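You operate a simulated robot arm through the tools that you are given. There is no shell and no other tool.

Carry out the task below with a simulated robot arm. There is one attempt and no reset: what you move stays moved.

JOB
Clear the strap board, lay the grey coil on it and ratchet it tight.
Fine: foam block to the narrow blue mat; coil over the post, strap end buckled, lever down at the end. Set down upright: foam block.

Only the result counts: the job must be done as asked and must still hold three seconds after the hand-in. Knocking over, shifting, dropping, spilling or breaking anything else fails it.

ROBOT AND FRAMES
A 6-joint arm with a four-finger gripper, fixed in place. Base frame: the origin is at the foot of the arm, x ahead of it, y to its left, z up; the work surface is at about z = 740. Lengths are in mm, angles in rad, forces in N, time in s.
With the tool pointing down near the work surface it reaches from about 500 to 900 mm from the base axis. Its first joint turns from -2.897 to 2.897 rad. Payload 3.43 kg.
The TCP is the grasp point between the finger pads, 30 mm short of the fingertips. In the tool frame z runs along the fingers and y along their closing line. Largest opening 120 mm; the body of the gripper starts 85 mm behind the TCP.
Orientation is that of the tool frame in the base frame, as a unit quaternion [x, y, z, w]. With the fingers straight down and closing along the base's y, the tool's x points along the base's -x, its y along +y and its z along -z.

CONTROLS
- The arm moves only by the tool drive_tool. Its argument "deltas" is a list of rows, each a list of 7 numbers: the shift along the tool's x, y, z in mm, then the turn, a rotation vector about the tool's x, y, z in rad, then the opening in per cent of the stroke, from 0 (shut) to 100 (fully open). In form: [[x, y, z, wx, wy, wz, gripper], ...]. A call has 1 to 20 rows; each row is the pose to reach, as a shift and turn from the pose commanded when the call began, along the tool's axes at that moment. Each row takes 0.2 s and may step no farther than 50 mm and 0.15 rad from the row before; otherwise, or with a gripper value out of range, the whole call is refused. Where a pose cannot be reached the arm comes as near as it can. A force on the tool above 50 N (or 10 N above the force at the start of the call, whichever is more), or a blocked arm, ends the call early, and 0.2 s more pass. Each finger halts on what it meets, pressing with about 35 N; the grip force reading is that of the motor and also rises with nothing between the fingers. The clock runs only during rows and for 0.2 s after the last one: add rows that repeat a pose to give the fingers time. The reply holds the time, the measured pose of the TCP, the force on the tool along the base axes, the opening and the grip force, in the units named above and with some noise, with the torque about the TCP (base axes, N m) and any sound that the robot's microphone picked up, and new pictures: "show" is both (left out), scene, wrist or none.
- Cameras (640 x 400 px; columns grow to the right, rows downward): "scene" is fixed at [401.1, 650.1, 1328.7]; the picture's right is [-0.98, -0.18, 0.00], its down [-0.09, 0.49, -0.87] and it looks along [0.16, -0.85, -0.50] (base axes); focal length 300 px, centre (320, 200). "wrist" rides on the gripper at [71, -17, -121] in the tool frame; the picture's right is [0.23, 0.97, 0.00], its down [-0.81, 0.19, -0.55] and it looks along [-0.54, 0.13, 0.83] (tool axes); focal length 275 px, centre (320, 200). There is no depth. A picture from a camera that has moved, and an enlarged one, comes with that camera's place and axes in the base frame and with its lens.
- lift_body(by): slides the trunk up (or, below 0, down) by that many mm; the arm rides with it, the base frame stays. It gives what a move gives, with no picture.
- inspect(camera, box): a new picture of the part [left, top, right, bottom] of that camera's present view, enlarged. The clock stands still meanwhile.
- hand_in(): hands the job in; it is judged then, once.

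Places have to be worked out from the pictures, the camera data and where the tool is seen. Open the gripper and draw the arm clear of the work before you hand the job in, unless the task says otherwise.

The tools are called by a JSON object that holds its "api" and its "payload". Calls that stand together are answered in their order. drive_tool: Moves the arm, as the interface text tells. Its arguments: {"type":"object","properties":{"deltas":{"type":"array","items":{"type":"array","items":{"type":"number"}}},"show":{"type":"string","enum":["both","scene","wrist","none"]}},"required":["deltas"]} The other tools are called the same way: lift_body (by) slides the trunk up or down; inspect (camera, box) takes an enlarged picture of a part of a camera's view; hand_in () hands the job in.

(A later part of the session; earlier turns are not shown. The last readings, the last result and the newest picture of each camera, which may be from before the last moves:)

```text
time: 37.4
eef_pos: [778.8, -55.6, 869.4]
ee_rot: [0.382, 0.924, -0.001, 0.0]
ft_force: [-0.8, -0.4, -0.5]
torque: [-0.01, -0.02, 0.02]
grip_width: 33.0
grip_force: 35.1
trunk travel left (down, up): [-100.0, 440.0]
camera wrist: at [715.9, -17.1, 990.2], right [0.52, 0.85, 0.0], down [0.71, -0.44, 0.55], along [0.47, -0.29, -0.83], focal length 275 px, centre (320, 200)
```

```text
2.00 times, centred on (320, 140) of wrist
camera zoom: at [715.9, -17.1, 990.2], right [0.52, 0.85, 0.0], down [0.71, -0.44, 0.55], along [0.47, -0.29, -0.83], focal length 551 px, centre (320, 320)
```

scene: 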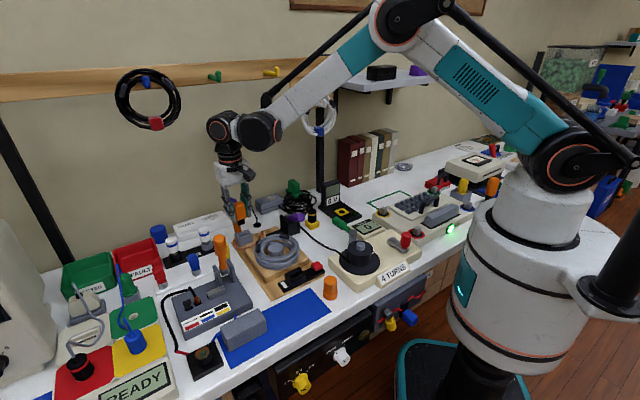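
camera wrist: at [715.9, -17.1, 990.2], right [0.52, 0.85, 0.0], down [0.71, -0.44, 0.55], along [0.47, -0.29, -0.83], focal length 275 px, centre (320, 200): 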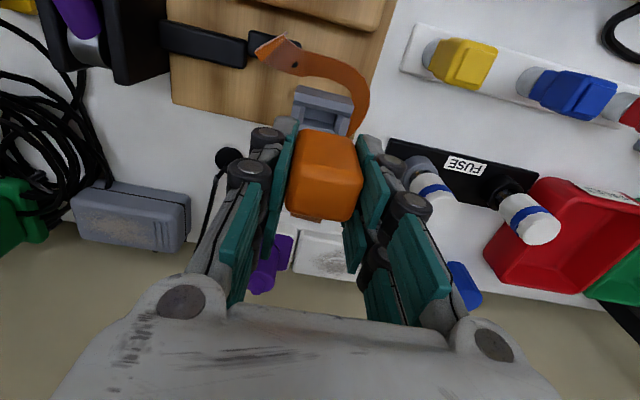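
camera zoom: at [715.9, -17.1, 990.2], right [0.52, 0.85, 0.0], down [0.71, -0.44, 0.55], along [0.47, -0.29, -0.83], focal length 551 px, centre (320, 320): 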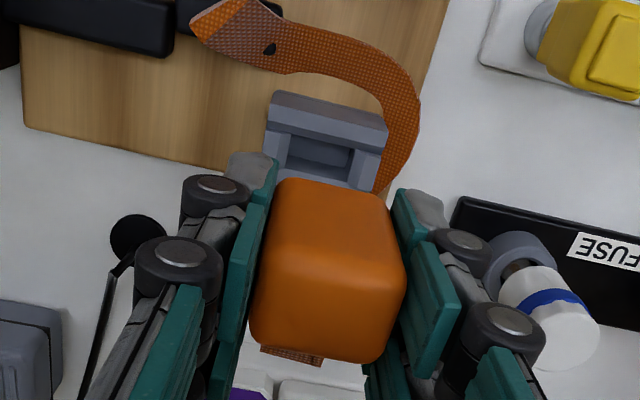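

The strap end has a black tongue under the orange handle; the dock slot shape matches the buckle's. Raise a bit and carry it over the coil to above the buckle at ≈(568, 88), then look.

{"api": "drive_tool", "payload": {"deltas": [[0, 0, -30, 0, 0, 0, 10], [40, -8, -30, 0, 0, 0, 10], [80, -16, -30, 0, 0, 0, 10], [120, -24, -30, 0, 0, 0, 10], [160, -32, -30, 0, 0, 0, 10], [200, -40, -30, 0, 0, 0, 10], [235, -45, -30, 0, 0, 0, 10], [250, -47, -30, 0, 0, 0, 10], [250, -47, -30, 0, 0, 0, 10]]}}

{"api": "inspect", "payload": {"camera": "scene", "box": [220, 180, 340, 300]}}

{"api": "inspect", "payload": {"camera": "wrist", "box": [200, 40, 440, 240]}}

```text
time: 39.4
eef_pos: [568.1, 89.5, 900.7]
ee_rot: [0.381, 0.924, 0.001, 0.0]
ft_force: [0.1, 0.1, -0.6]
torque: [0.02, -0.06, 0.04]
grip_width: 33.0
grip_force: 35.1
trunk travel left (down, up): [-100.0, 440.0]
camera wrist: at [505.9, 127.2, 1020.6], right [0.52, 0.85, 0.0], down [0.71, -0.44, 0.55], along [0.47, -0.29, -0.83], focal length 275 px, centre (320, 200)
```

scene: 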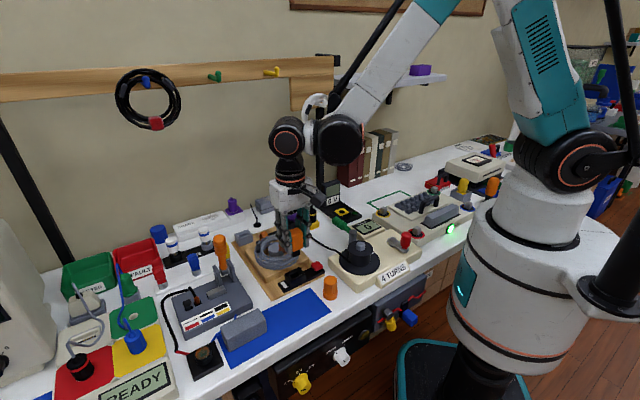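
wrist: 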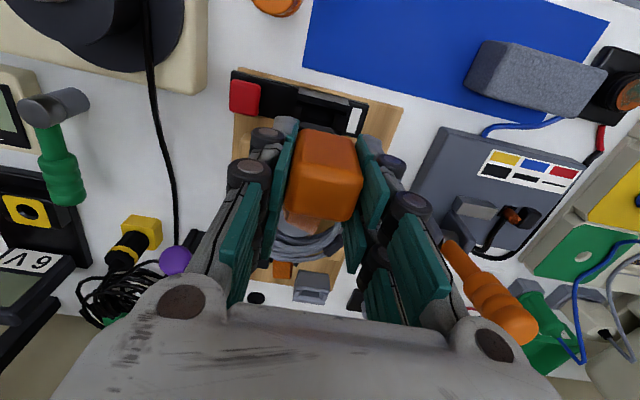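

```text
3.33 times, centred on (280, 240) of scene
camera zoom: at [401.1, 650.1, 1328.7], right [-0.98, -0.18, 0.0], down [-0.09, 0.49, -0.87], along [0.16, -0.85, -0.5], focal length 1001 px, centre (453, 67)
```

zoom: 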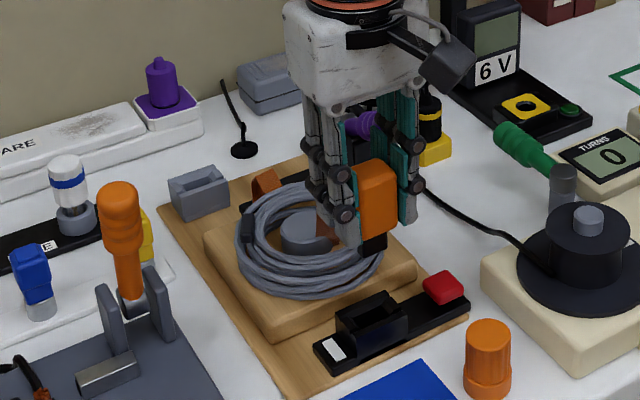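

```text
2.00 times, centred on (320, 140) of wrist
camera zoom: at [505.9, 127.2, 1020.6], right [0.52, 0.85, 0.0], down [0.71, -0.44, 0.55], along [0.47, -0.29, -0.83], focal length 551 px, centre (320, 320)
```

zoom: 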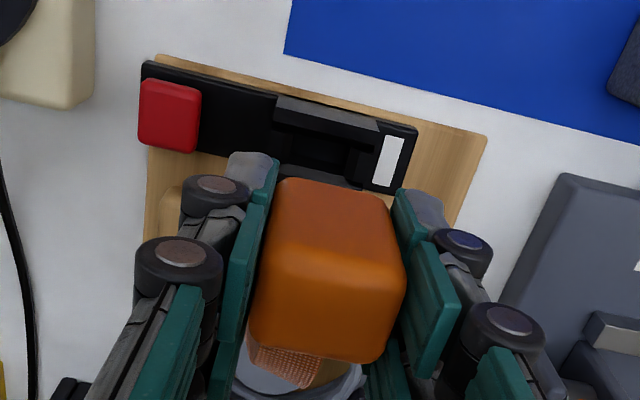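

{"api": "inspect", "payload": {"camera": "wrist", "box": [260, 60, 420, 160]}}

{"api": "inspect", "payload": {"camera": "scene", "box": [270, 230, 330, 290]}}

```text
4.00 times, centred on (340, 110) of wrist
camera zoom: at [505.9, 127.2, 1020.6], right [0.52, 0.85, 0.0], down [0.71, -0.44, 0.55], along [0.47, -0.29, -0.83], focal length 1101 px, centre (240, 560)
```

zoom: 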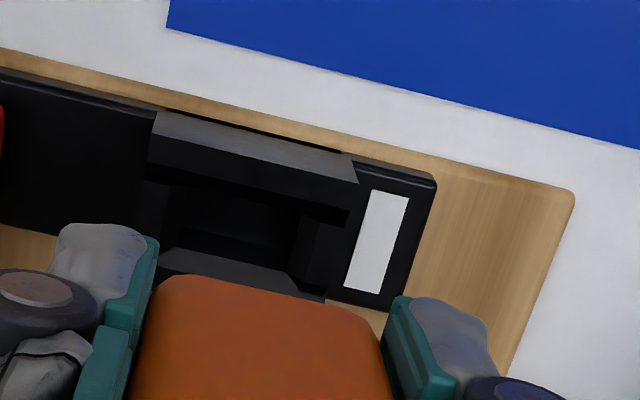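

```text
6.67 times, centred on (300, 260) of scene
camera zoom: at [401.1, 650.1, 1328.7], right [-0.98, -0.18, 0.0], down [-0.09, 0.49, -0.87], along [0.16, -0.85, -0.5], focal length 2001 px, centre (453, -200)
```

zoom: 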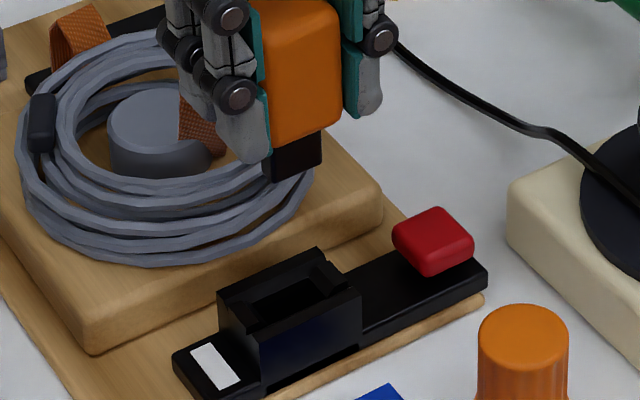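

By measurement the buckle slot centre (u≈464.5, v≈337.5) lies almost under the tongue already. Descend to TCP z≈848 so the tongue is just above the buckle, and check in the scene view.

{"api": "drive_tool", "payload": {"deltas": [[0, -0.5, 20, 0, 0, 0, 10], [0, -0.5, 40, 0, 0, 0, 10], [0, -0.5, 52, 0, 0, 0, 10], [0, -0.5, 52, 0, 0, 0, 10]]}}

{"api": "inspect", "payload": {"camera": "scene", "box": [270, 230, 330, 290]}}

{"api": "inspect", "payload": {"camera": "wrist", "box": [240, 60, 420, 180]}}

```text
time: 40.4
eef_pos: [568.8, 86.9, 847.8]
ee_rot: [0.383, 0.924, 0.0, -0.001]
ft_force: [-0.2, -0.1, -0.4]
torque: [-0.01, 0.03, 0.0]
grip_width: 33.5
grip_force: 35.1
trunk travel left (down, up): [-100.0, 440.0]
camera wrist: at [506.0, 126.2, 968.1], right [0.52, 0.85, 0.0], down [0.71, -0.44, 0.55], along [0.47, -0.29, -0.83], focal length 275 px, centre (320, 200)
```

scene: 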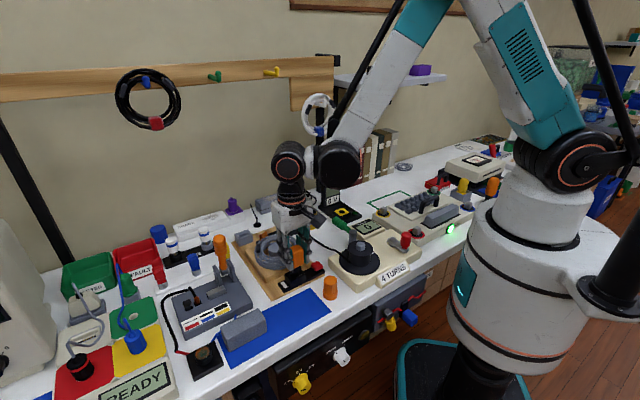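
wrist: 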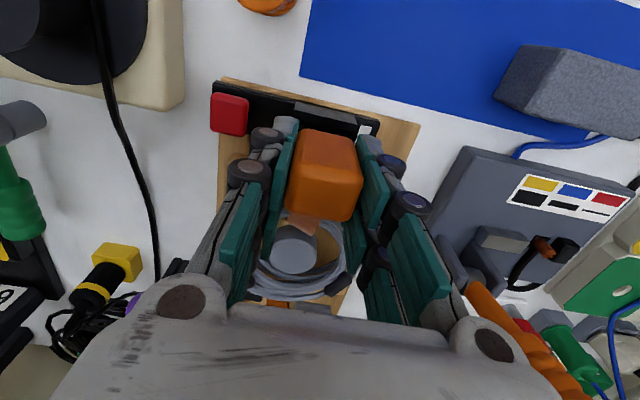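

```text
6.67 times, centred on (300, 260) of scene
camera zoom: at [401.1, 650.1, 1328.7], right [-0.98, -0.18, 0.0], down [-0.09, 0.49, -0.87], along [0.16, -0.85, -0.5], focal length 2001 px, centre (453, -200)
```

zoom: 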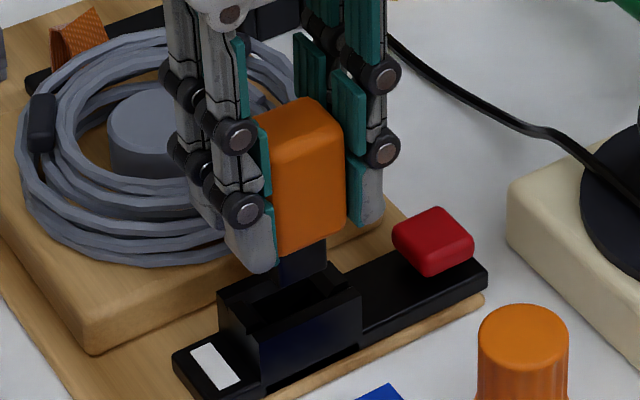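

```text
3.33 times, centred on (330, 120) of wrist
camera zoom: at [506.0, 126.2, 968.1], right [0.52, 0.85, 0.0], down [0.71, -0.44, 0.55], along [0.47, -0.29, -0.83], focal length 918 px, centre (287, 467)
```

zoom: 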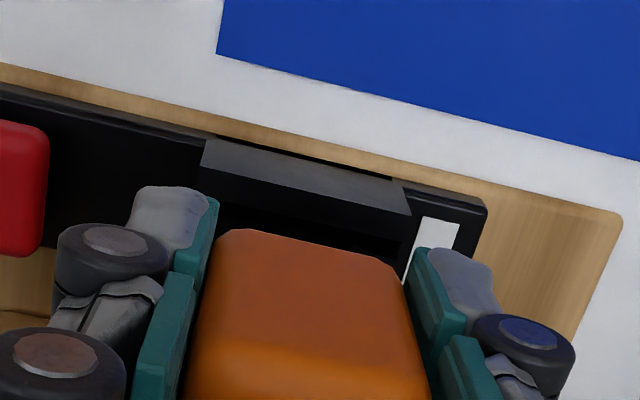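

{"api": "inspect", "payload": {"camera": "scene", "box": [284, 244, 316, 276]}}

{"api": "inspect", "payload": {"camera": "scene", "box": [228, 220, 260, 252]}}

```text
12.50 times, centred on (300, 260) of scene
camera zoom: at [401.1, 650.1, 1328.7], right [-0.98, -0.18, 0.0], down [-0.09, 0.49, -0.87], along [0.16, -0.85, -0.5], focal length 3752 px, centre (570, -550)
```

zoom: 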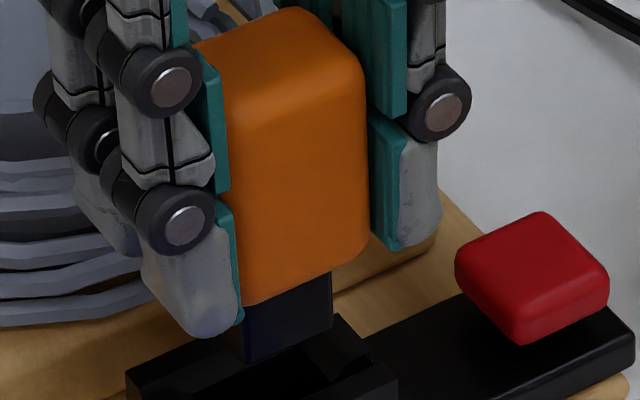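

```text
12.50 times, centred on (244, 236) of scene
camera zoom: at [401.1, 650.1, 1328.7], right [-0.98, -0.18, 0.0], down [-0.09, 0.49, -0.87], along [0.16, -0.85, -0.5], focal length 3752 px, centre (1270, -250)
```

zoom: 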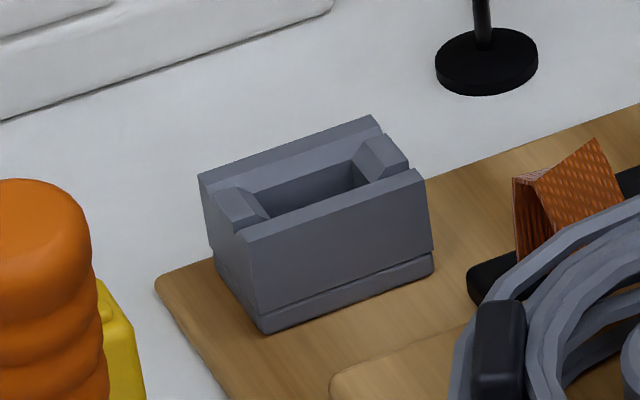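

{"api": "inspect", "payload": {"camera": "scene", "box": [276, 252, 316, 284]}}

```text
12.50 times, centred on (296, 268) of scene
camera zoom: at [401.1, 650.1, 1328.7], right [-0.98, -0.18, 0.0], down [-0.09, 0.49, -0.87], along [0.16, -0.85, -0.5], focal length 3752 px, centre (620, -650)
```

zoom: 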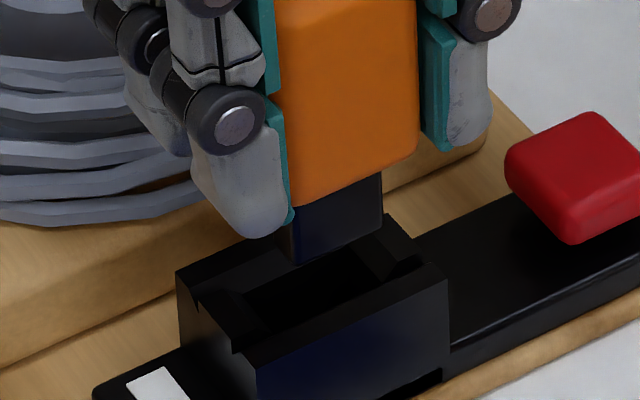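

Estimates say the tongue bottom is ~12–20 mm above the socket with about +1.5 mm u correction needed. I go down 9 mm more with that correction and re-evaluate.

{"api": "drive_tool", "payload": {"deltas": [[0.5, 1.5, 4, 0, 0, 0, 10], [0.5, 1.5, 9, 0, 0, 0, 10], [0.5, 1.5, 9, 0, 0, 0, 10]], "show": "wrist"}}

{"api": "inspect", "payload": {"camera": "scene", "box": [276, 252, 316, 284]}}

{"api": "inspect", "payload": {"camera": "wrist", "box": [240, 60, 420, 180]}}

```text
time: 41.2
eef_pos: [569.7, 89.3, 837.4]
ee_rot: [0.382, 0.924, 0.001, 0.001]
ft_force: [-0.9, -0.1, 0.1]
torque: [0.0, 0.02, -0.02]
grip_width: 33.1
grip_force: 35.1
trunk travel left (down, up): [-100.0, 440.0]
camera wrist: at [506.6, 127.9, 959.0], right [0.52, 0.85, 0.0], down [0.71, -0.44, 0.55], along [0.47, -0.29, -0.83], focal length 275 px, centre (320, 200)
```

wrist: 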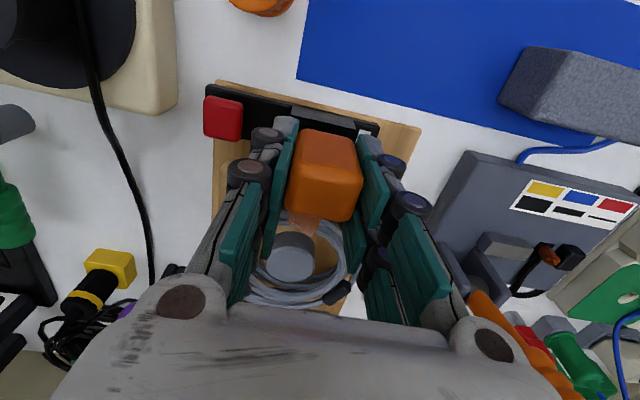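

```text
12.50 times, centred on (296, 268) of scene
camera zoom: at [401.1, 650.1, 1328.7], right [-0.98, -0.18, 0.0], down [-0.09, 0.49, -0.87], along [0.16, -0.85, -0.5], focal length 3752 px, centre (620, -650)
```

zoom: 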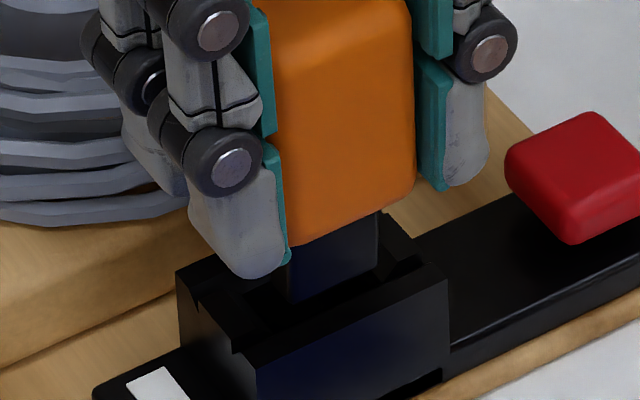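

```text
3.33 times, centred on (330, 120) of wrist
camera zoom: at [506.6, 127.9, 959.0], right [0.52, 0.85, 0.0], down [0.71, -0.44, 0.55], along [0.47, -0.29, -0.83], focal length 918 px, centre (287, 467)
```

zoom: 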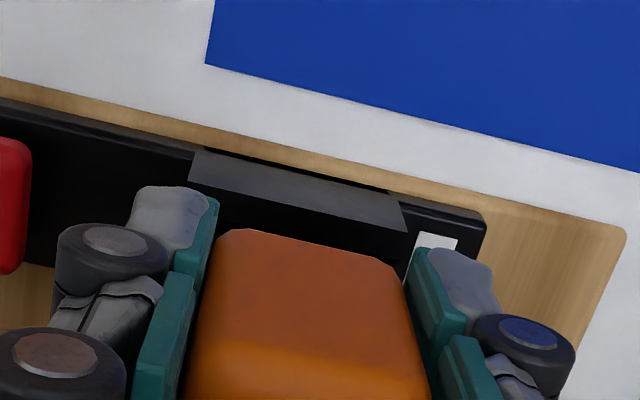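

{"api": "drive_tool", "payload": {"deltas": [[0, 0, 2, 0, 0, 0, 10], [0, 0, 5, 0, 0, 0, 10], [0, 0, 5, 0, 0, 0, 10]], "show": "none"}}

{"api": "inspect", "payload": {"camera": "scene", "box": [280, 256, 312, 282]}}

```text
time: 42.0
eef_pos: [569.3, 89.3, 833.2]
ee_rot: [0.382, 0.924, 0.0, 0.0]
ft_force: [-0.1, -0.7, -1.0]
torque: [0.03, 0.03, 0.04]
grip_width: 33.0
grip_force: 35.1
trunk travel left (down, up): [-100.0, 440.0]
```

```text
15.38 times, centred on (296, 269) of scene
camera zoom: at [401.1, 650.1, 1328.7], right [-0.98, -0.18, 0.0], down [-0.09, 0.49, -0.87], along [0.16, -0.85, -0.5], focal length 4618 px, centre (689, -862)
```

zoom: 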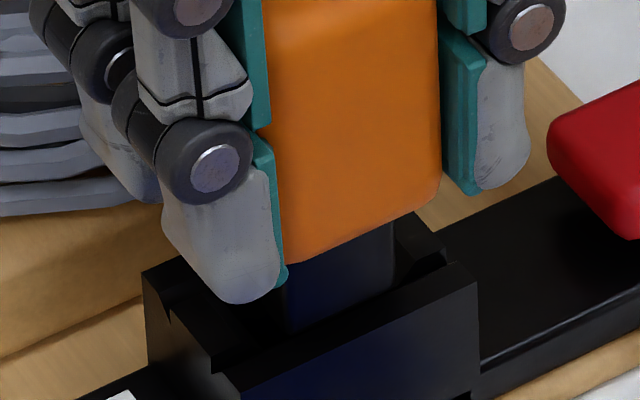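

{"api": "drive_tool", "payload": {"deltas": [[0, 0, 2, 0, 0, 0, 10], [0, 0, 4, 0, 0, 0, 10], [0, 0, 4, 0, 0, 0, 10]], "show": "none"}}

{"api": "inspect", "payload": {"camera": "scene", "box": [280, 256, 312, 282]}}

```text
time: 42.8
eef_pos: [568.1, 88.5, 829.7]
ee_rot: [0.382, 0.924, 0.001, 0.001]
ft_force: [5.6, 2.0, 27.2]
torque: [0.22, -0.06, -0.05]
grip_width: 33.2
grip_force: 34.9
trunk travel left (down, up): [-100.0, 440.0]
```

```text
15.38 times, centred on (296, 269) of scene
camera zoom: at [401.1, 650.1, 1328.7], right [-0.98, -0.18, 0.0], down [-0.09, 0.49, -0.87], along [0.16, -0.85, -0.5], focal length 4618 px, centre (689, -862)
```

zoom: 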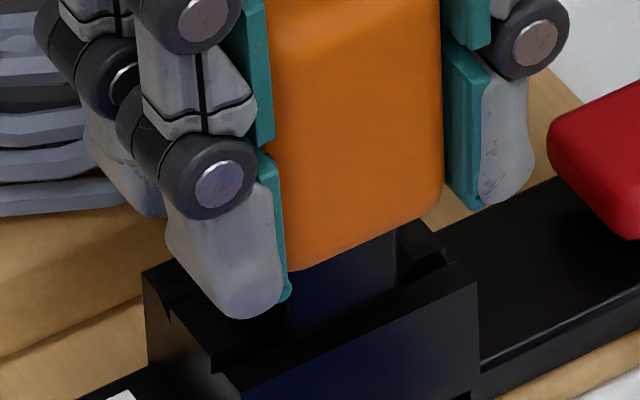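

Contact at z≈830; torque shows it's the −v side resting on the front wall. Back up 4 mm, shift +v by 3 mm and try again.

{"api": "drive_tool", "payload": {"deltas": [[0, 0, -4, 0, 0, 0, 10], [-3, 0, -4, 0, 0, 0, 10], [-3, 0, -2, 0, 0, 0, 10], [-3, 0, 0, 0, 0, 0, 10], [-3, 0, 2, 0, 0, 0, 10], [-3, 0, 2, 0, 0, 0, 10]], "show": "none"}}

{"api": "inspect", "payload": {"camera": "scene", "box": [280, 256, 312, 282]}}

```text
time: 44.2
eef_pos: [571.3, 86.1, 828.0]
ee_rot: [0.382, 0.924, 0.0, 0.001]
ft_force: [9.3, -7.8, 17.0]
torque: [-0.25, -0.34, 0.02]
grip_width: 33.3
grip_force: 34.9
trunk travel left (down, up): [-100.0, 440.0]
```

```text
15.38 times, centred on (296, 269) of scene
camera zoom: at [401.1, 650.1, 1328.7], right [-0.98, -0.18, 0.0], down [-0.09, 0.49, -0.87], along [0.16, -0.85, -0.5], focal length 4618 px, centre (689, -862)
```

zoom: 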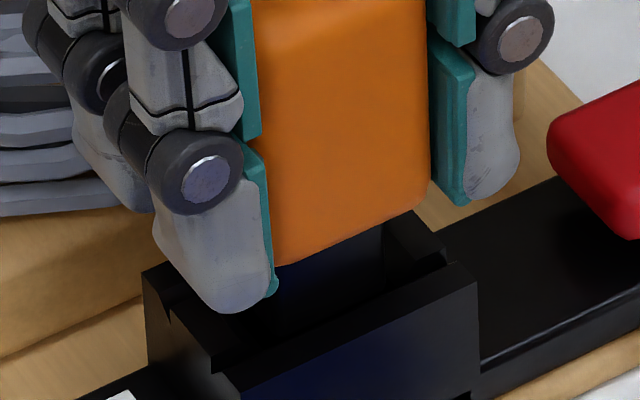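

The bevel is pushing it toward +v (≈12 N). Shift another 2.5 mm in +v and descend.

{"api": "drive_tool", "payload": {"deltas": [[0, 0, -3, 0, 0, 0, 10], [-2.5, 0, -3, 0, 0, 0, 10], [-2.5, 0, -1, 0, 0, 0, 10], [-2.5, 0, 1, 0, 0, 0, 10], [-2.5, 0, 3, 0, 0, 0, 10], [-2.5, 0, 3, 0, 0, 0, 10]], "show": "none"}}

{"api": "inspect", "payload": {"camera": "scene", "box": [280, 256, 312, 282]}}

```text
time: 45.6
eef_pos: [573.5, 84.9, 824.2]
ee_rot: [0.383, 0.924, 0.0, 0.001]
ft_force: [4.6, -4.0, 0.7]
torque: [-0.15, -0.23, -0.01]
grip_width: 33.2
grip_force: 34.5
trunk travel left (down, up): [-100.0, 440.0]
```

```text
15.38 times, centred on (296, 269) of scene
camera zoom: at [401.1, 650.1, 1328.7], right [-0.98, -0.18, 0.0], down [-0.09, 0.49, -0.87], along [0.16, -0.85, -0.5], focal length 4618 px, centre (689, -862)
```

zoom: 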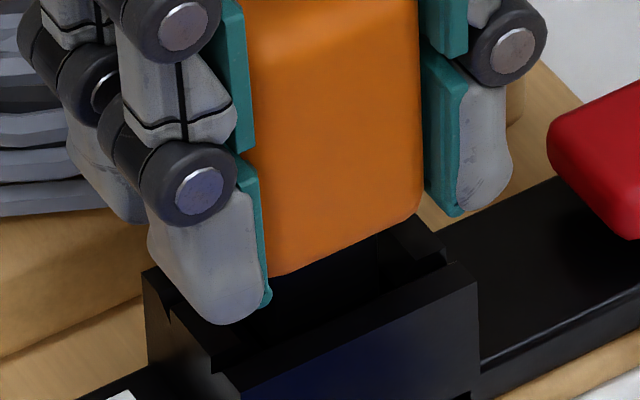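

It's entering (z 824, little vertical force), still 6 N lateral. Shift +v 1 mm and go down in 2 mm steps.

{"api": "drive_tool", "payload": {"deltas": [[-1.2, 0, 0, 0, 0, 0, 10], [-1.2, 0, 2, 0, 0, 0, 10], [-1.2, 0, 4, 0, 0, 0, 10], [-1.2, 0, 5, 0, 0, 0, 10], [-1.2, 0, 5, 0, 0, 0, 10]], "show": "none"}}

{"api": "inspect", "payload": {"camera": "scene", "box": [280, 256, 312, 282]}}

```text
time: 46.8
eef_pos: [574.7, 84.7, 819.5]
ee_rot: [0.382, 0.924, 0.0, 0.0]
ft_force: [-0.4, 0.8, -0.9]
torque: [0.0, -0.01, 0.03]
grip_width: 33.2
grip_force: 34.9
trunk travel left (down, up): [-100.0, 440.0]
```

```text
15.38 times, centred on (296, 269) of scene
camera zoom: at [401.1, 650.1, 1328.7], right [-0.98, -0.18, 0.0], down [-0.09, 0.49, -0.87], along [0.16, -0.85, -0.5], focal length 4618 px, centre (689, -862)
```

zoom: 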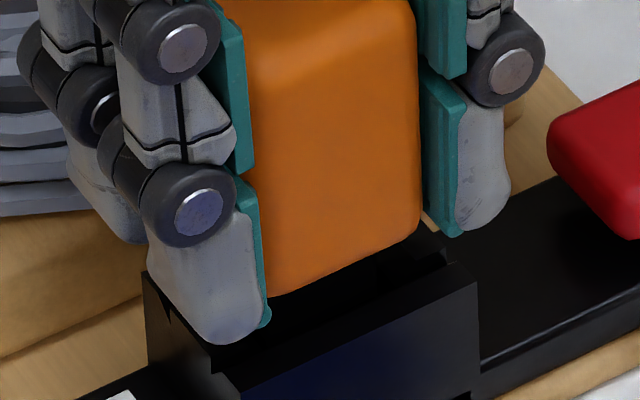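

No forces now; the tongue slides freely. Continue down in small steps to seat it.

{"api": "drive_tool", "payload": {"deltas": [[0, 0, 2, 0, 0, 0, 10], [0, 0, 4, 0, 0, 0, 10], [0, 0, 6, 0, 0, 0, 10], [0, 0, 6, 0, 0, 0, 10]], "show": "none"}}

{"api": "inspect", "payload": {"camera": "scene", "box": [280, 256, 312, 282]}}

```text
time: 47.8
eef_pos: [573.6, 83.9, 813.0]
ee_rot: [0.382, 0.924, 0.0, 0.0]
ft_force: [-1.4, -0.4, -0.1]
torque: [0.01, 0.02, 0.01]
grip_width: 32.8
grip_force: 35.0
trunk travel left (down, up): [-100.0, 440.0]
```

```text
15.38 times, centred on (296, 269) of scene
camera zoom: at [401.1, 650.1, 1328.7], right [-0.98, -0.18, 0.0], down [-0.09, 0.49, -0.87], along [0.16, -0.85, -0.5], focal length 4618 px, centre (689, -862)
```

zoom: 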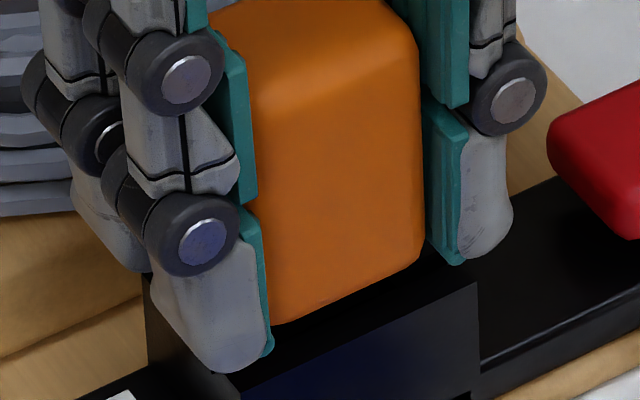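

{"api": "drive_tool", "payload": {"deltas": [[0, 0, 1, 0, 0, 0, 10], [0, 0, 2, 0, 0, 0, 10], [0, 0, 3, 0, 0, 0, 10], [0, 0, 4, 0, 0, 0, 10], [0, 0, 4, 0, 0, 0, 10]], "show": "none"}}

{"api": "inspect", "payload": {"camera": "scene", "box": [280, 256, 312, 282]}}

```text
time: 49.0
eef_pos: [575.5, 84.3, 810.2]
ee_rot: [0.382, 0.924, 0.0, 0.0]
ft_force: [3.2, 1.4, 19.1]
torque: [0.12, -0.06, -0.05]
grip_width: 32.9
grip_force: 35.2
trunk travel left (down, up): [-100.0, 440.0]
```

```text
15.38 times, centred on (296, 269) of scene
camera zoom: at [401.1, 650.1, 1328.7], right [-0.98, -0.18, 0.0], down [-0.09, 0.49, -0.87], along [0.16, -0.85, -0.5], focal length 4618 px, centre (689, -862)
```

zoom: 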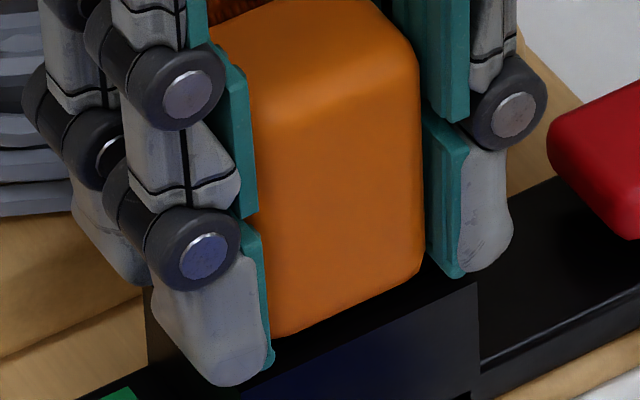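

Something green appeared at the buckle's white window; let me look.

{"api": "inspect", "payload": {"camera": "scene", "box": [270, 255, 330, 295]}}

{"api": "inspect", "payload": {"camera": "wrist", "box": [200, 20, 440, 220]}}

```text
10.00 times, centred on (300, 275) of scene
camera zoom: at [401.1, 650.1, 1328.7], right [-0.98, -0.18, 0.0], down [-0.09, 0.49, -0.87], along [0.16, -0.85, -0.5], focal length 3002 px, centre (520, -550)
```

zoom: 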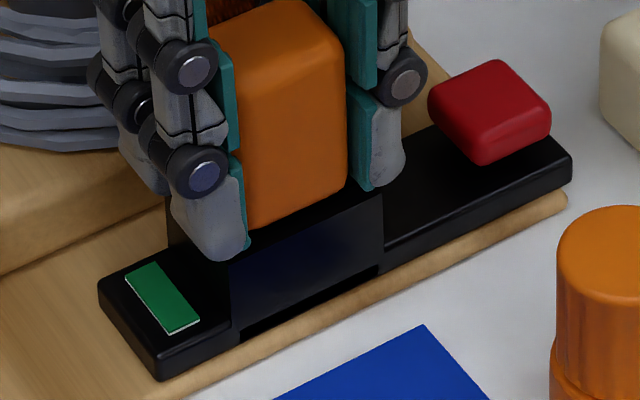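

```text
2.00 times, centred on (320, 120) of wrist
camera zoom: at [510.5, 123.1, 930.8], right [0.52, 0.85, 0.0], down [0.71, -0.44, 0.55], along [0.47, -0.29, -0.83], focal length 551 px, centre (320, 360)
```

zoom: 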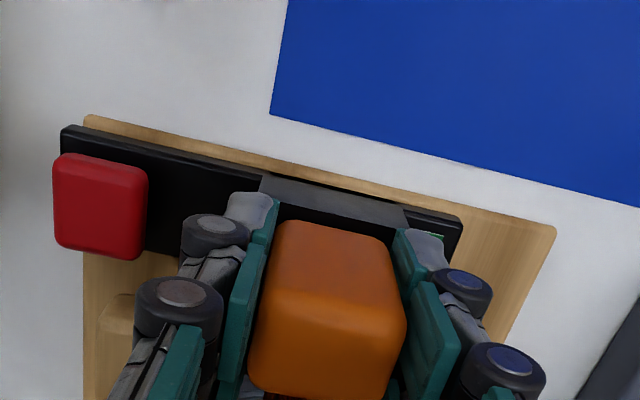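

The indicator turned green: the strap end is buckled. Ease up, open modestly and lift straight up.

{"api": "drive_tool", "payload": {"deltas": [[0, 0, -1.5, 0, 0, 0, 10], [0, 0, -1.5, 0, 0, 0, 36], [0, 0, -1.5, 0, 0, 0, 36], [0, 0, -25, 0, 0, 0, 36], [0, 0, -60, 0, 0, 0, 36], [0, 0, -100, 0, 0, 0, 36], [0, 0, -130, 0, 0, 0, 36], [0, 0, -130, 0, 0, 0, 36]]}}

{"api": "inspect", "payload": {"camera": "scene", "box": [225, 190, 335, 290]}}

{"api": "inspect", "payload": {"camera": "wrist", "box": [160, 60, 460, 260]}}

```text
time: 50.8
eef_pos: [574.2, 83.6, 940.3]
ee_rot: [0.382, 0.924, 0.0, 0.0]
ft_force: [0.2, 0.9, -0.1]
torque: [0.01, -0.03, -0.03]
grip_width: 42.9
grip_force: 0.0
trunk travel left (down, up): [-100.0, 440.0]
camera wrist: at [510.8, 122.7, 1060.7], right [0.52, 0.85, 0.0], down [0.71, -0.44, 0.55], along [0.47, -0.29, -0.83], focal length 275 px, centre (320, 200)
```

scene: 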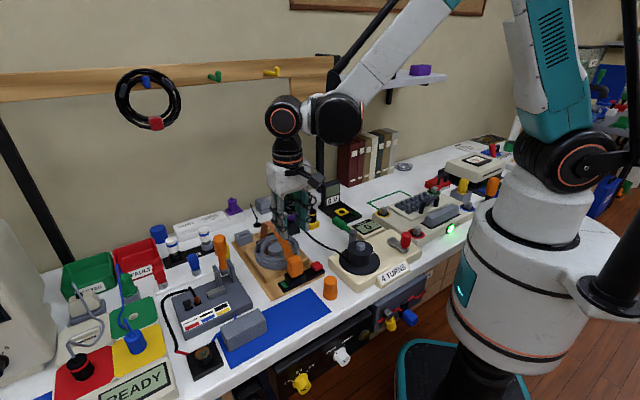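
wrist: 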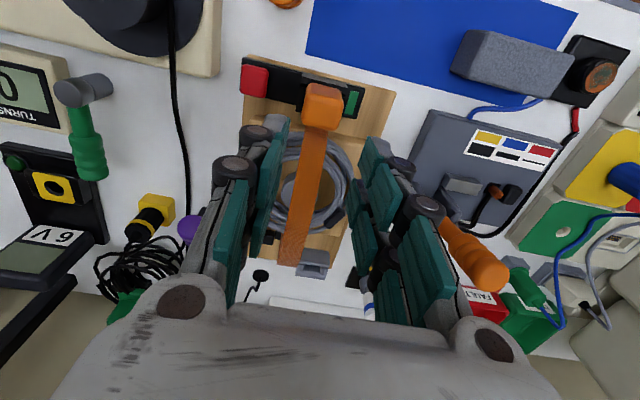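

```text
4.00 times, centred on (280, 240) of scene
camera zoom: at [401.1, 650.1, 1328.7], right [-0.98, -0.18, 0.0], down [-0.09, 0.49, -0.87], along [0.16, -0.85, -0.5], focal length 1201 px, centre (480, 40)
```

zoom: 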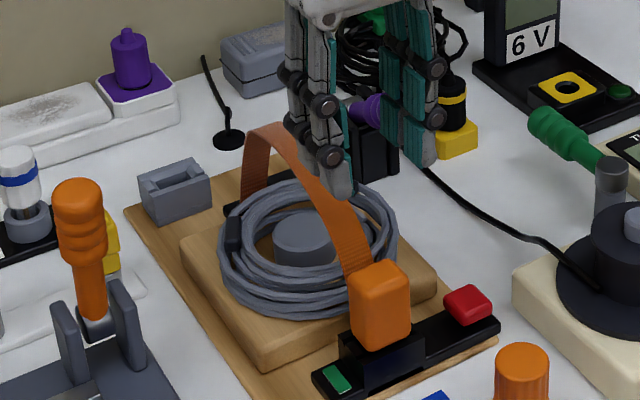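

```text
2.00 times, centred on (310, 160) of wrist
camera zoom: at [510.8, 122.7, 1060.7], right [0.52, 0.85, 0.0], down [0.71, -0.44, 0.55], along [0.47, -0.29, -0.83], focal length 551 px, centre (340, 280)
```

zoom: 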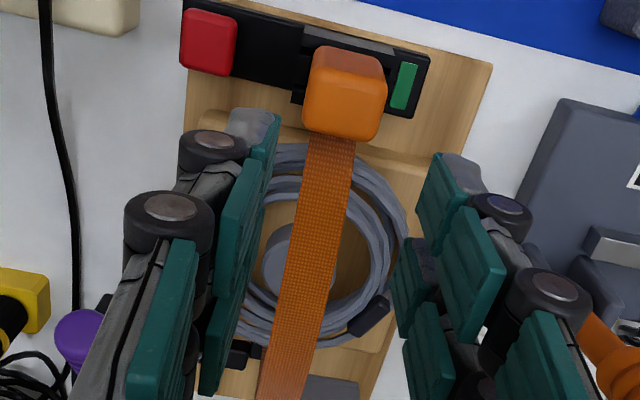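

Strap lies over the coil to the buckle. Now examine the ratchet: move to view it from the −v side with the gripper fully open.

{"api": "drive_tool", "payload": {"deltas": [[-20, -25, 0, 0, 0, 0, 60], [-40, -50, 0, 0, 0, 0, 80], [-60, -75, 0, 0, 0, 0, 100], [-80, -100, 0, 0, 0, 0, 100], [-96, -124, 0, 0, 0, 0, 100], [-96, -124, 0, 0, 0, 0, 100]]}}

{"api": "inspect", "payload": {"camera": "wrist", "box": [200, 80, 440, 260]}}

{"api": "inspect", "payload": {"camera": "scene", "box": [255, 185, 335, 245]}}

```text
time: 52.2
eef_pos: [554.8, -73.3, 938.9]
ee_rot: [0.382, 0.924, 0.0, 0.0]
ft_force: [0.1, -0.4, 0.6]
torque: [0.05, -0.01, 0.01]
grip_width: 120.2
grip_force: 0.0
trunk travel left (down, up): [-100.0, 440.0]
camera wrist: at [490.9, -33.8, 1061.1], right [0.52, 0.85, 0.0], down [0.71, -0.44, 0.55], along [0.47, -0.29, -0.83], focal length 275 px, centre (320, 200)
```

scene: 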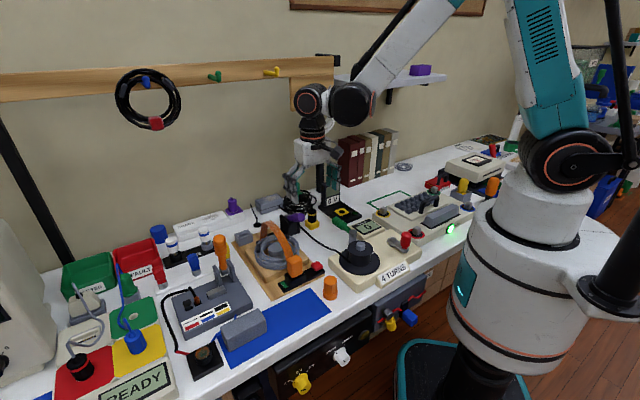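
wrist: 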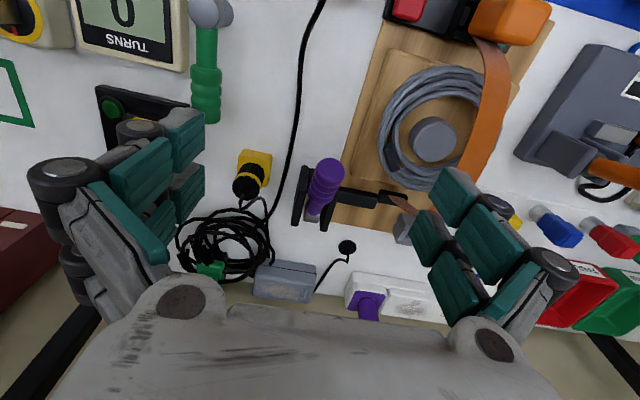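

```text
2.22 times, centred on (320, 170) of wrist
camera zoom: at [490.9, -33.8, 1061.1], right [0.52, 0.85, 0.0], down [0.71, -0.44, 0.55], along [0.47, -0.29, -0.83], focal length 612 px, centre (320, 267)
```

zoom: 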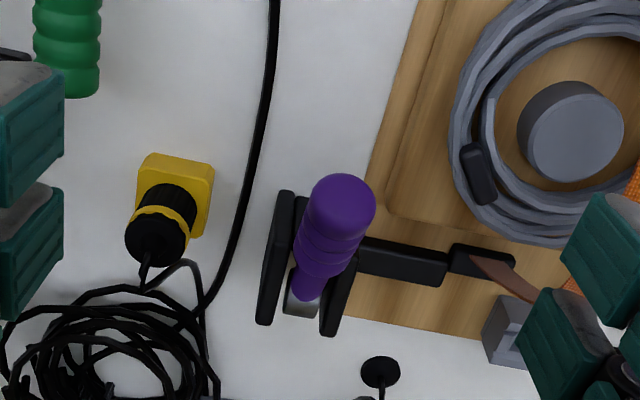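

```text
6.67 times, centred on (295, 215) of scene
camera zoom: at [401.1, 650.1, 1328.7], right [-0.98, -0.18, 0.0], down [-0.09, 0.49, -0.87], along [0.16, -0.85, -0.5], focal length 2001 px, centre (487, 100)
```

zoom: 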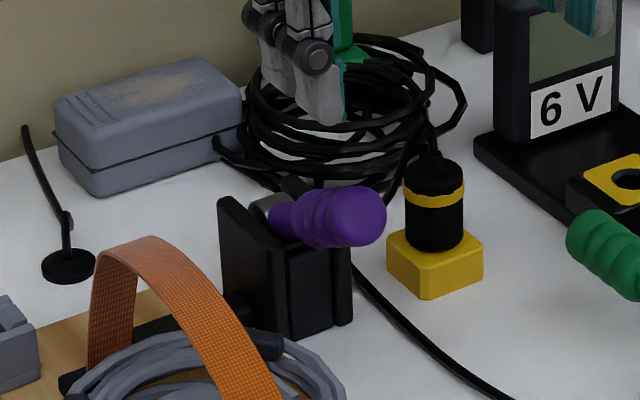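

{"api": "inspect", "payload": {"camera": "scene", "box": [276, 200, 312, 230]}}

{"api": "inspect", "payload": {"camera": "wrist", "box": [270, 130, 390, 230]}}

```text
13.33 times, centred on (294, 215) of scene
camera zoom: at [401.1, 650.1, 1328.7], right [-0.98, -0.18, 0.0], down [-0.09, 0.49, -0.87], along [0.16, -0.85, -0.5], focal length 4002 px, centre (667, 0)
```

zoom: 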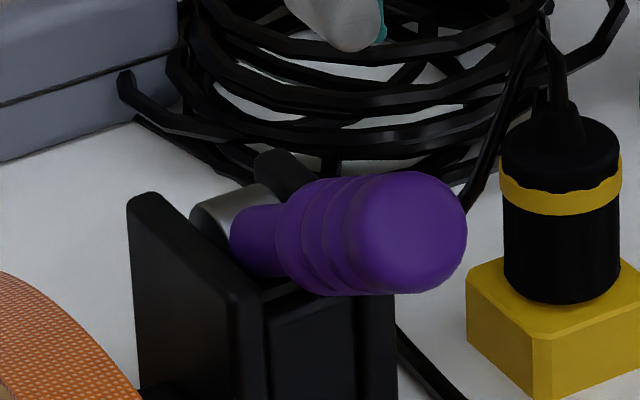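

```text
4.00 times, centred on (330, 180) of wrist
camera zoom: at [490.9, -33.8, 1061.1], right [0.52, 0.85, 0.0], down [0.71, -0.44, 0.55], along [0.47, -0.29, -0.83], focal length 1101 px, centre (280, 280)
```

zoom: 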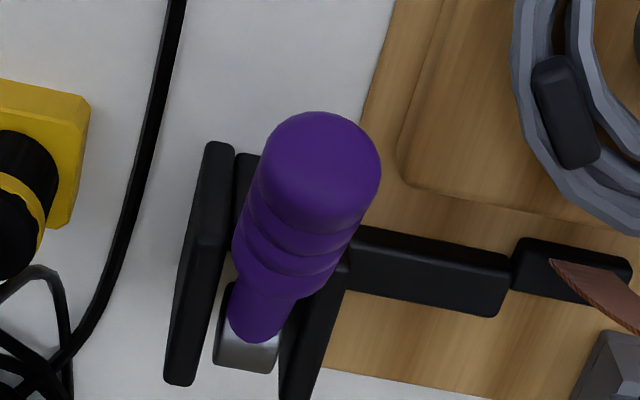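

The lever's hub lies near (663, -151, ~791) and the purple knob end near (602, -90, ~832), leaning toward −v. I hover above the knob end at (608, -96) with fingers closing along u to grip it.

{"api": "drive_tool", "payload": {"deltas": [[-27, 11, 20, 0, 0, 0, 70], [-54, 21, 40, 0, 0, 0, 50], [-54, 21, 40, 0, 0, 0, 50]]}}

{"api": "inspect", "payload": {"camera": "wrist", "box": [220, 40, 420, 200]}}

{"api": "inspect", "payload": {"camera": "scene", "box": [265, 170, 325, 230]}}

```text
time: 53.0
eef_pos: [607.3, -96.6, 901.3]
ee_rot: [0.382, 0.924, 0.0, 0.0]
ft_force: [0.3, -0.7, 0.6]
torque: [0.0, 0.02, 0.02]
grip_width: 60.1
grip_force: 0.1
trunk travel left (down, up): [-100.0, 440.0]
camera wrist: at [544.9, -56.8, 1021.3], right [0.52, 0.85, 0.0], down [0.71, -0.44, 0.55], along [0.47, -0.29, -0.83], focal length 275 px, centre (320, 200)
```

scene: 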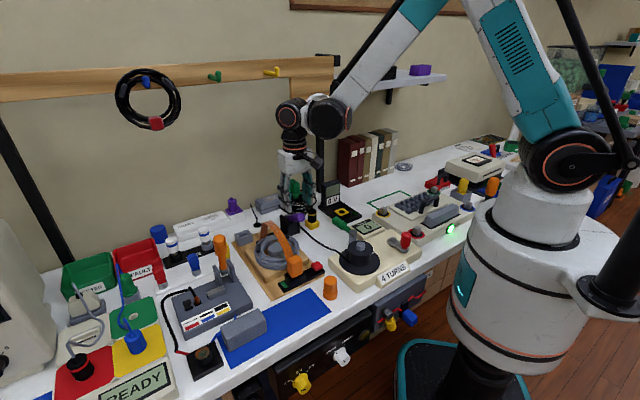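
wrist: 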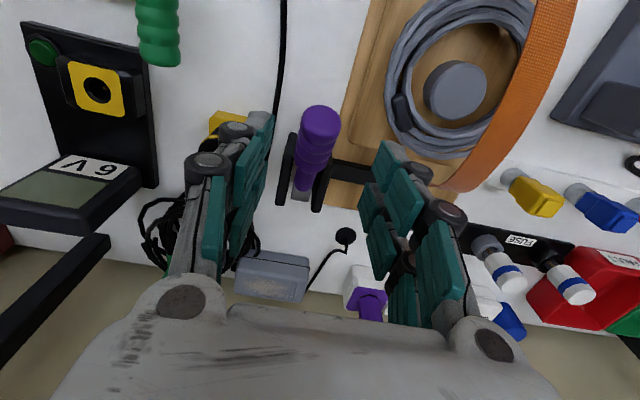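

```text
2.50 times, centred on (320, 120) of wrist
camera zoom: at [544.9, -56.8, 1021.3], right [0.52, 0.85, 0.0], down [0.71, -0.44, 0.55], along [0.47, -0.29, -0.83], focal length 688 px, centre (320, 400)
```

zoom: 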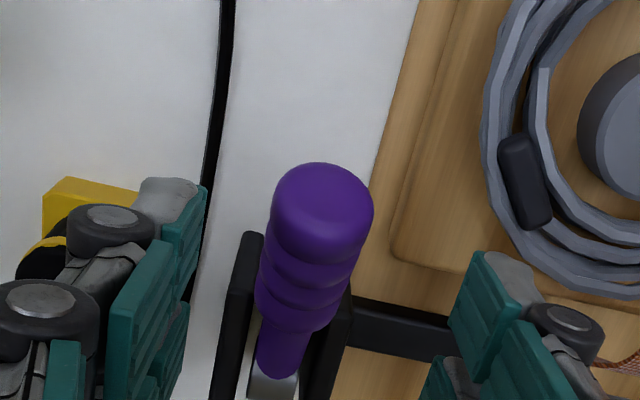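

```text
6.67 times, centred on (295, 200) of scene
camera zoom: at [401.1, 650.1, 1328.7], right [-0.98, -0.18, 0.0], down [-0.09, 0.49, -0.87], along [0.16, -0.85, -0.5], focal length 2001 px, centre (487, 200)
```

zoom: 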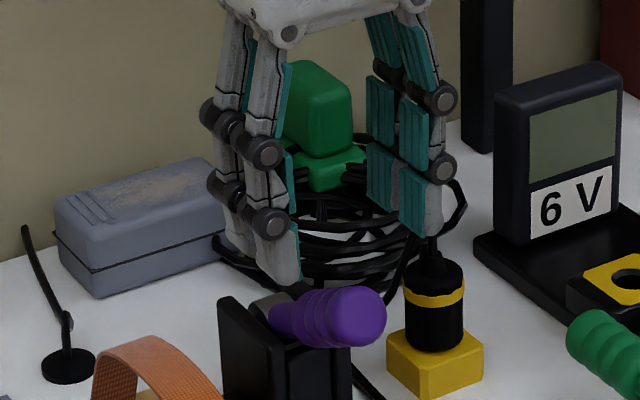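

Knob end triangulated at (602, -91, 825), radius ≈14.5; TCP is aligned. Descend to z≈830 and grip.

{"api": "drive_tool", "payload": {"deltas": [[0, 0, 30, 0, 0, 0, 50], [0, 0, 60, 0, 0, 0, 50], [0, 0, 71, 0, 0, 0, 50], [0, 0, 71, 0, 0, 0, 30], [0, 0, 71, 0, 0, 0, 12], [0, 0, 71, 0, 0, 0, 12], [0, 0, 71, 0, 0, 0, 12]]}}

{"api": "inspect", "payload": {"camera": "scene", "box": [265, 180, 325, 240]}}

{"api": "inspect", "payload": {"camera": "wrist", "box": [220, 40, 420, 240]}}

```text
time: 54.6
eef_pos: [605.9, -96.4, 828.8]
ee_rot: [0.383, 0.924, 0.0, -0.001]
ft_force: [-22.1, -11.9, -17.2]
torque: [0.81, 1.09, -0.26]
grip_width: 26.7
grip_force: 45.4
trunk travel left (down, up): [-100.0, 440.0]
camera wrist: at [542.9, -57.6, 949.7], right [0.53, 0.85, 0.0], down [0.71, -0.44, 0.55], along [0.47, -0.29, -0.83], focal length 275 px, centre (320, 200)
```

scene: 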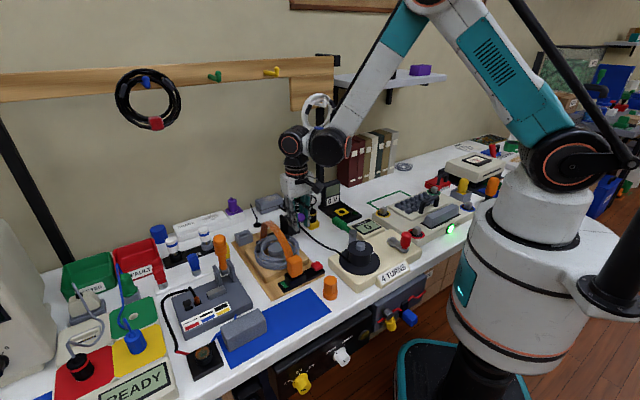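
wrist: 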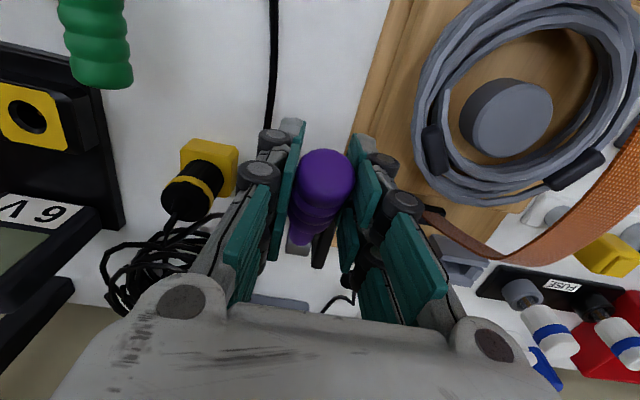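

```text
6.67 times, centred on (295, 210) of scene
camera zoom: at [401.1, 650.1, 1328.7], right [-0.98, -0.18, 0.0], down [-0.09, 0.49, -0.87], along [0.16, -0.85, -0.5], focal length 2001 px, centre (487, 133)
```

zoom: 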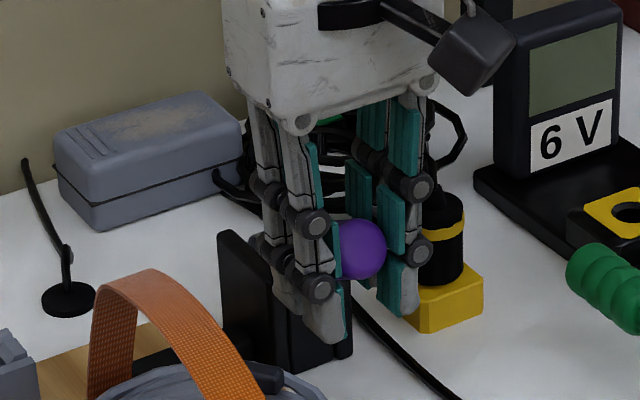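

```text
2.00 times, centred on (320, 140) of wrist
camera zoom: at [542.9, -57.6, 949.7], right [0.53, 0.85, 0.0], down [0.71, -0.44, 0.55], along [0.47, -0.29, -0.83], focal length 551 px, centre (320, 320)
```

zoom: 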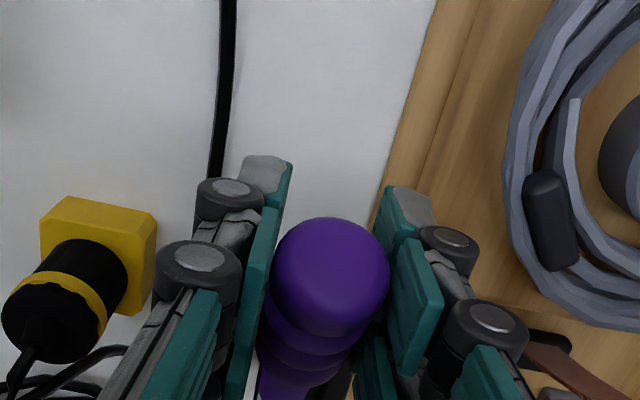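

Gripped (27 mm), but the tool feels −u 24 N: the knob is off-centre toward −u. Shift 1.5 mm in −u to relax.

{"api": "drive_tool", "payload": {"deltas": [[0, -0.8, 0, 0, 0, 0, 12], [0, -1.5, 0, 0, 0, 0, 12], [0, -1.5, 0, 0, 0, 0, 12]], "show": "none"}}

```text
time: 55.4
eef_pos: [605.7, -96.9, 828.6]
ee_rot: [0.382, 0.924, 0.0, 0.0]
ft_force: [-22.8, -11.9, -16.1]
torque: [0.85, 1.09, -0.35]
grip_width: 26.6
grip_force: 44.9
trunk travel left (down, up): [-100.0, 440.0]
```

Force did not change, so something else is pressed. Open, rise 6 mm, shift 3 mm toward −u and toward −v 2 mm, and regrip.

{"api": "drive_tool", "payload": {"deltas": [[0, 0, 0, 0, 0, 0, 40], [0, 0, 0, 0, 0, 0, 45], [0, 0, -4, 0, 0, 0, 45], [2, -1.5, -6, 0, 0, 0, 45], [2, -1.5, -6, 0, 0, 0, 45]]}}

{"api": "inspect", "payload": {"camera": "wrist", "box": [240, 60, 400, 240]}}

{"api": "inspect", "payload": {"camera": "scene", "box": [275, 190, 315, 230]}}

```text
time: 56.6
eef_pos: [603.8, -94.3, 835.1]
ee_rot: [0.382, 0.924, 0.0, 0.0]
ft_force: [0.4, 0.1, -0.2]
torque: [0.0, 0.0, -0.01]
grip_width: 53.8
grip_force: 0.1
trunk travel left (down, up): [-100.0, 440.0]
camera wrist: at [540.5, -56.7, 955.6], right [0.52, 0.85, 0.0], down [0.71, -0.44, 0.55], along [0.47, -0.29, -0.83], focal length 275 px, centre (320, 200)
```

scene: 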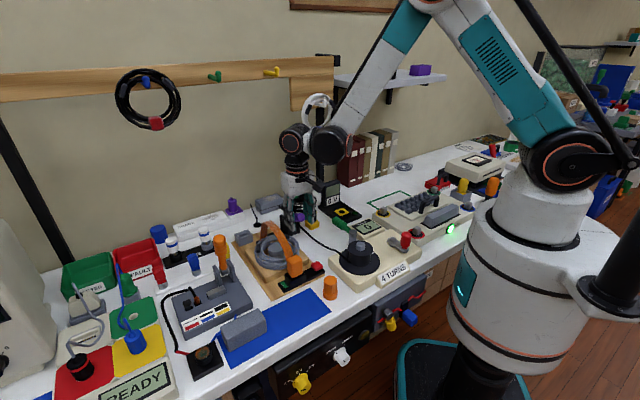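
wrist: 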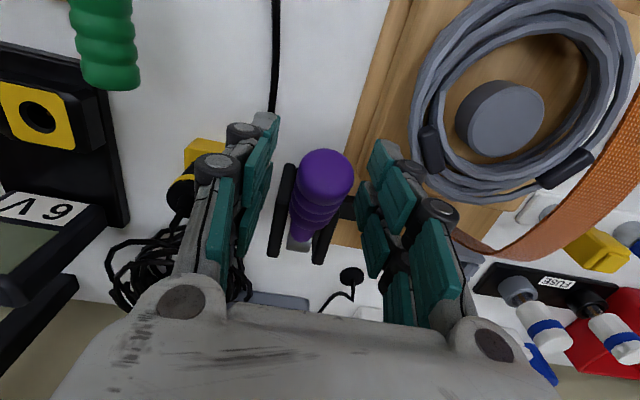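

```text
2.22 times, centred on (320, 150) of wrist
camera zoom: at [540.5, -56.7, 955.6], right [0.52, 0.85, 0.0], down [0.71, -0.44, 0.55], along [0.47, -0.29, -0.83], focal length 612 px, centre (320, 311)
```

zoom: 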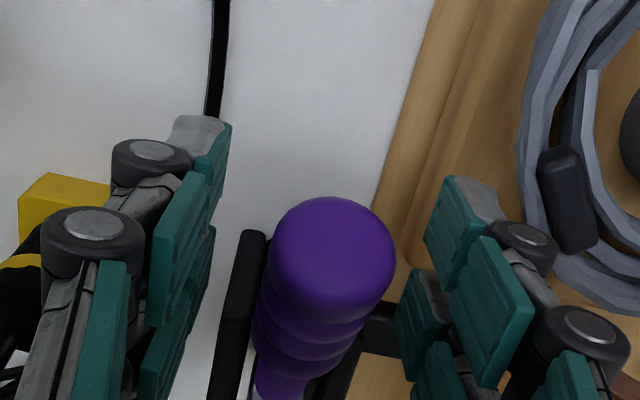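

```text
10.00 times, centred on (295, 210) of scene
camera zoom: at [401.1, 650.1, 1328.7], right [-0.98, -0.18, 0.0], down [-0.09, 0.49, -0.87], along [0.16, -0.85, -0.5], focal length 3002 px, centre (570, 100)
```

zoom: 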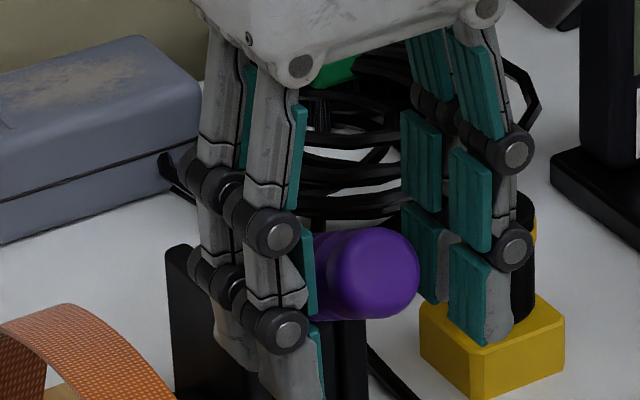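

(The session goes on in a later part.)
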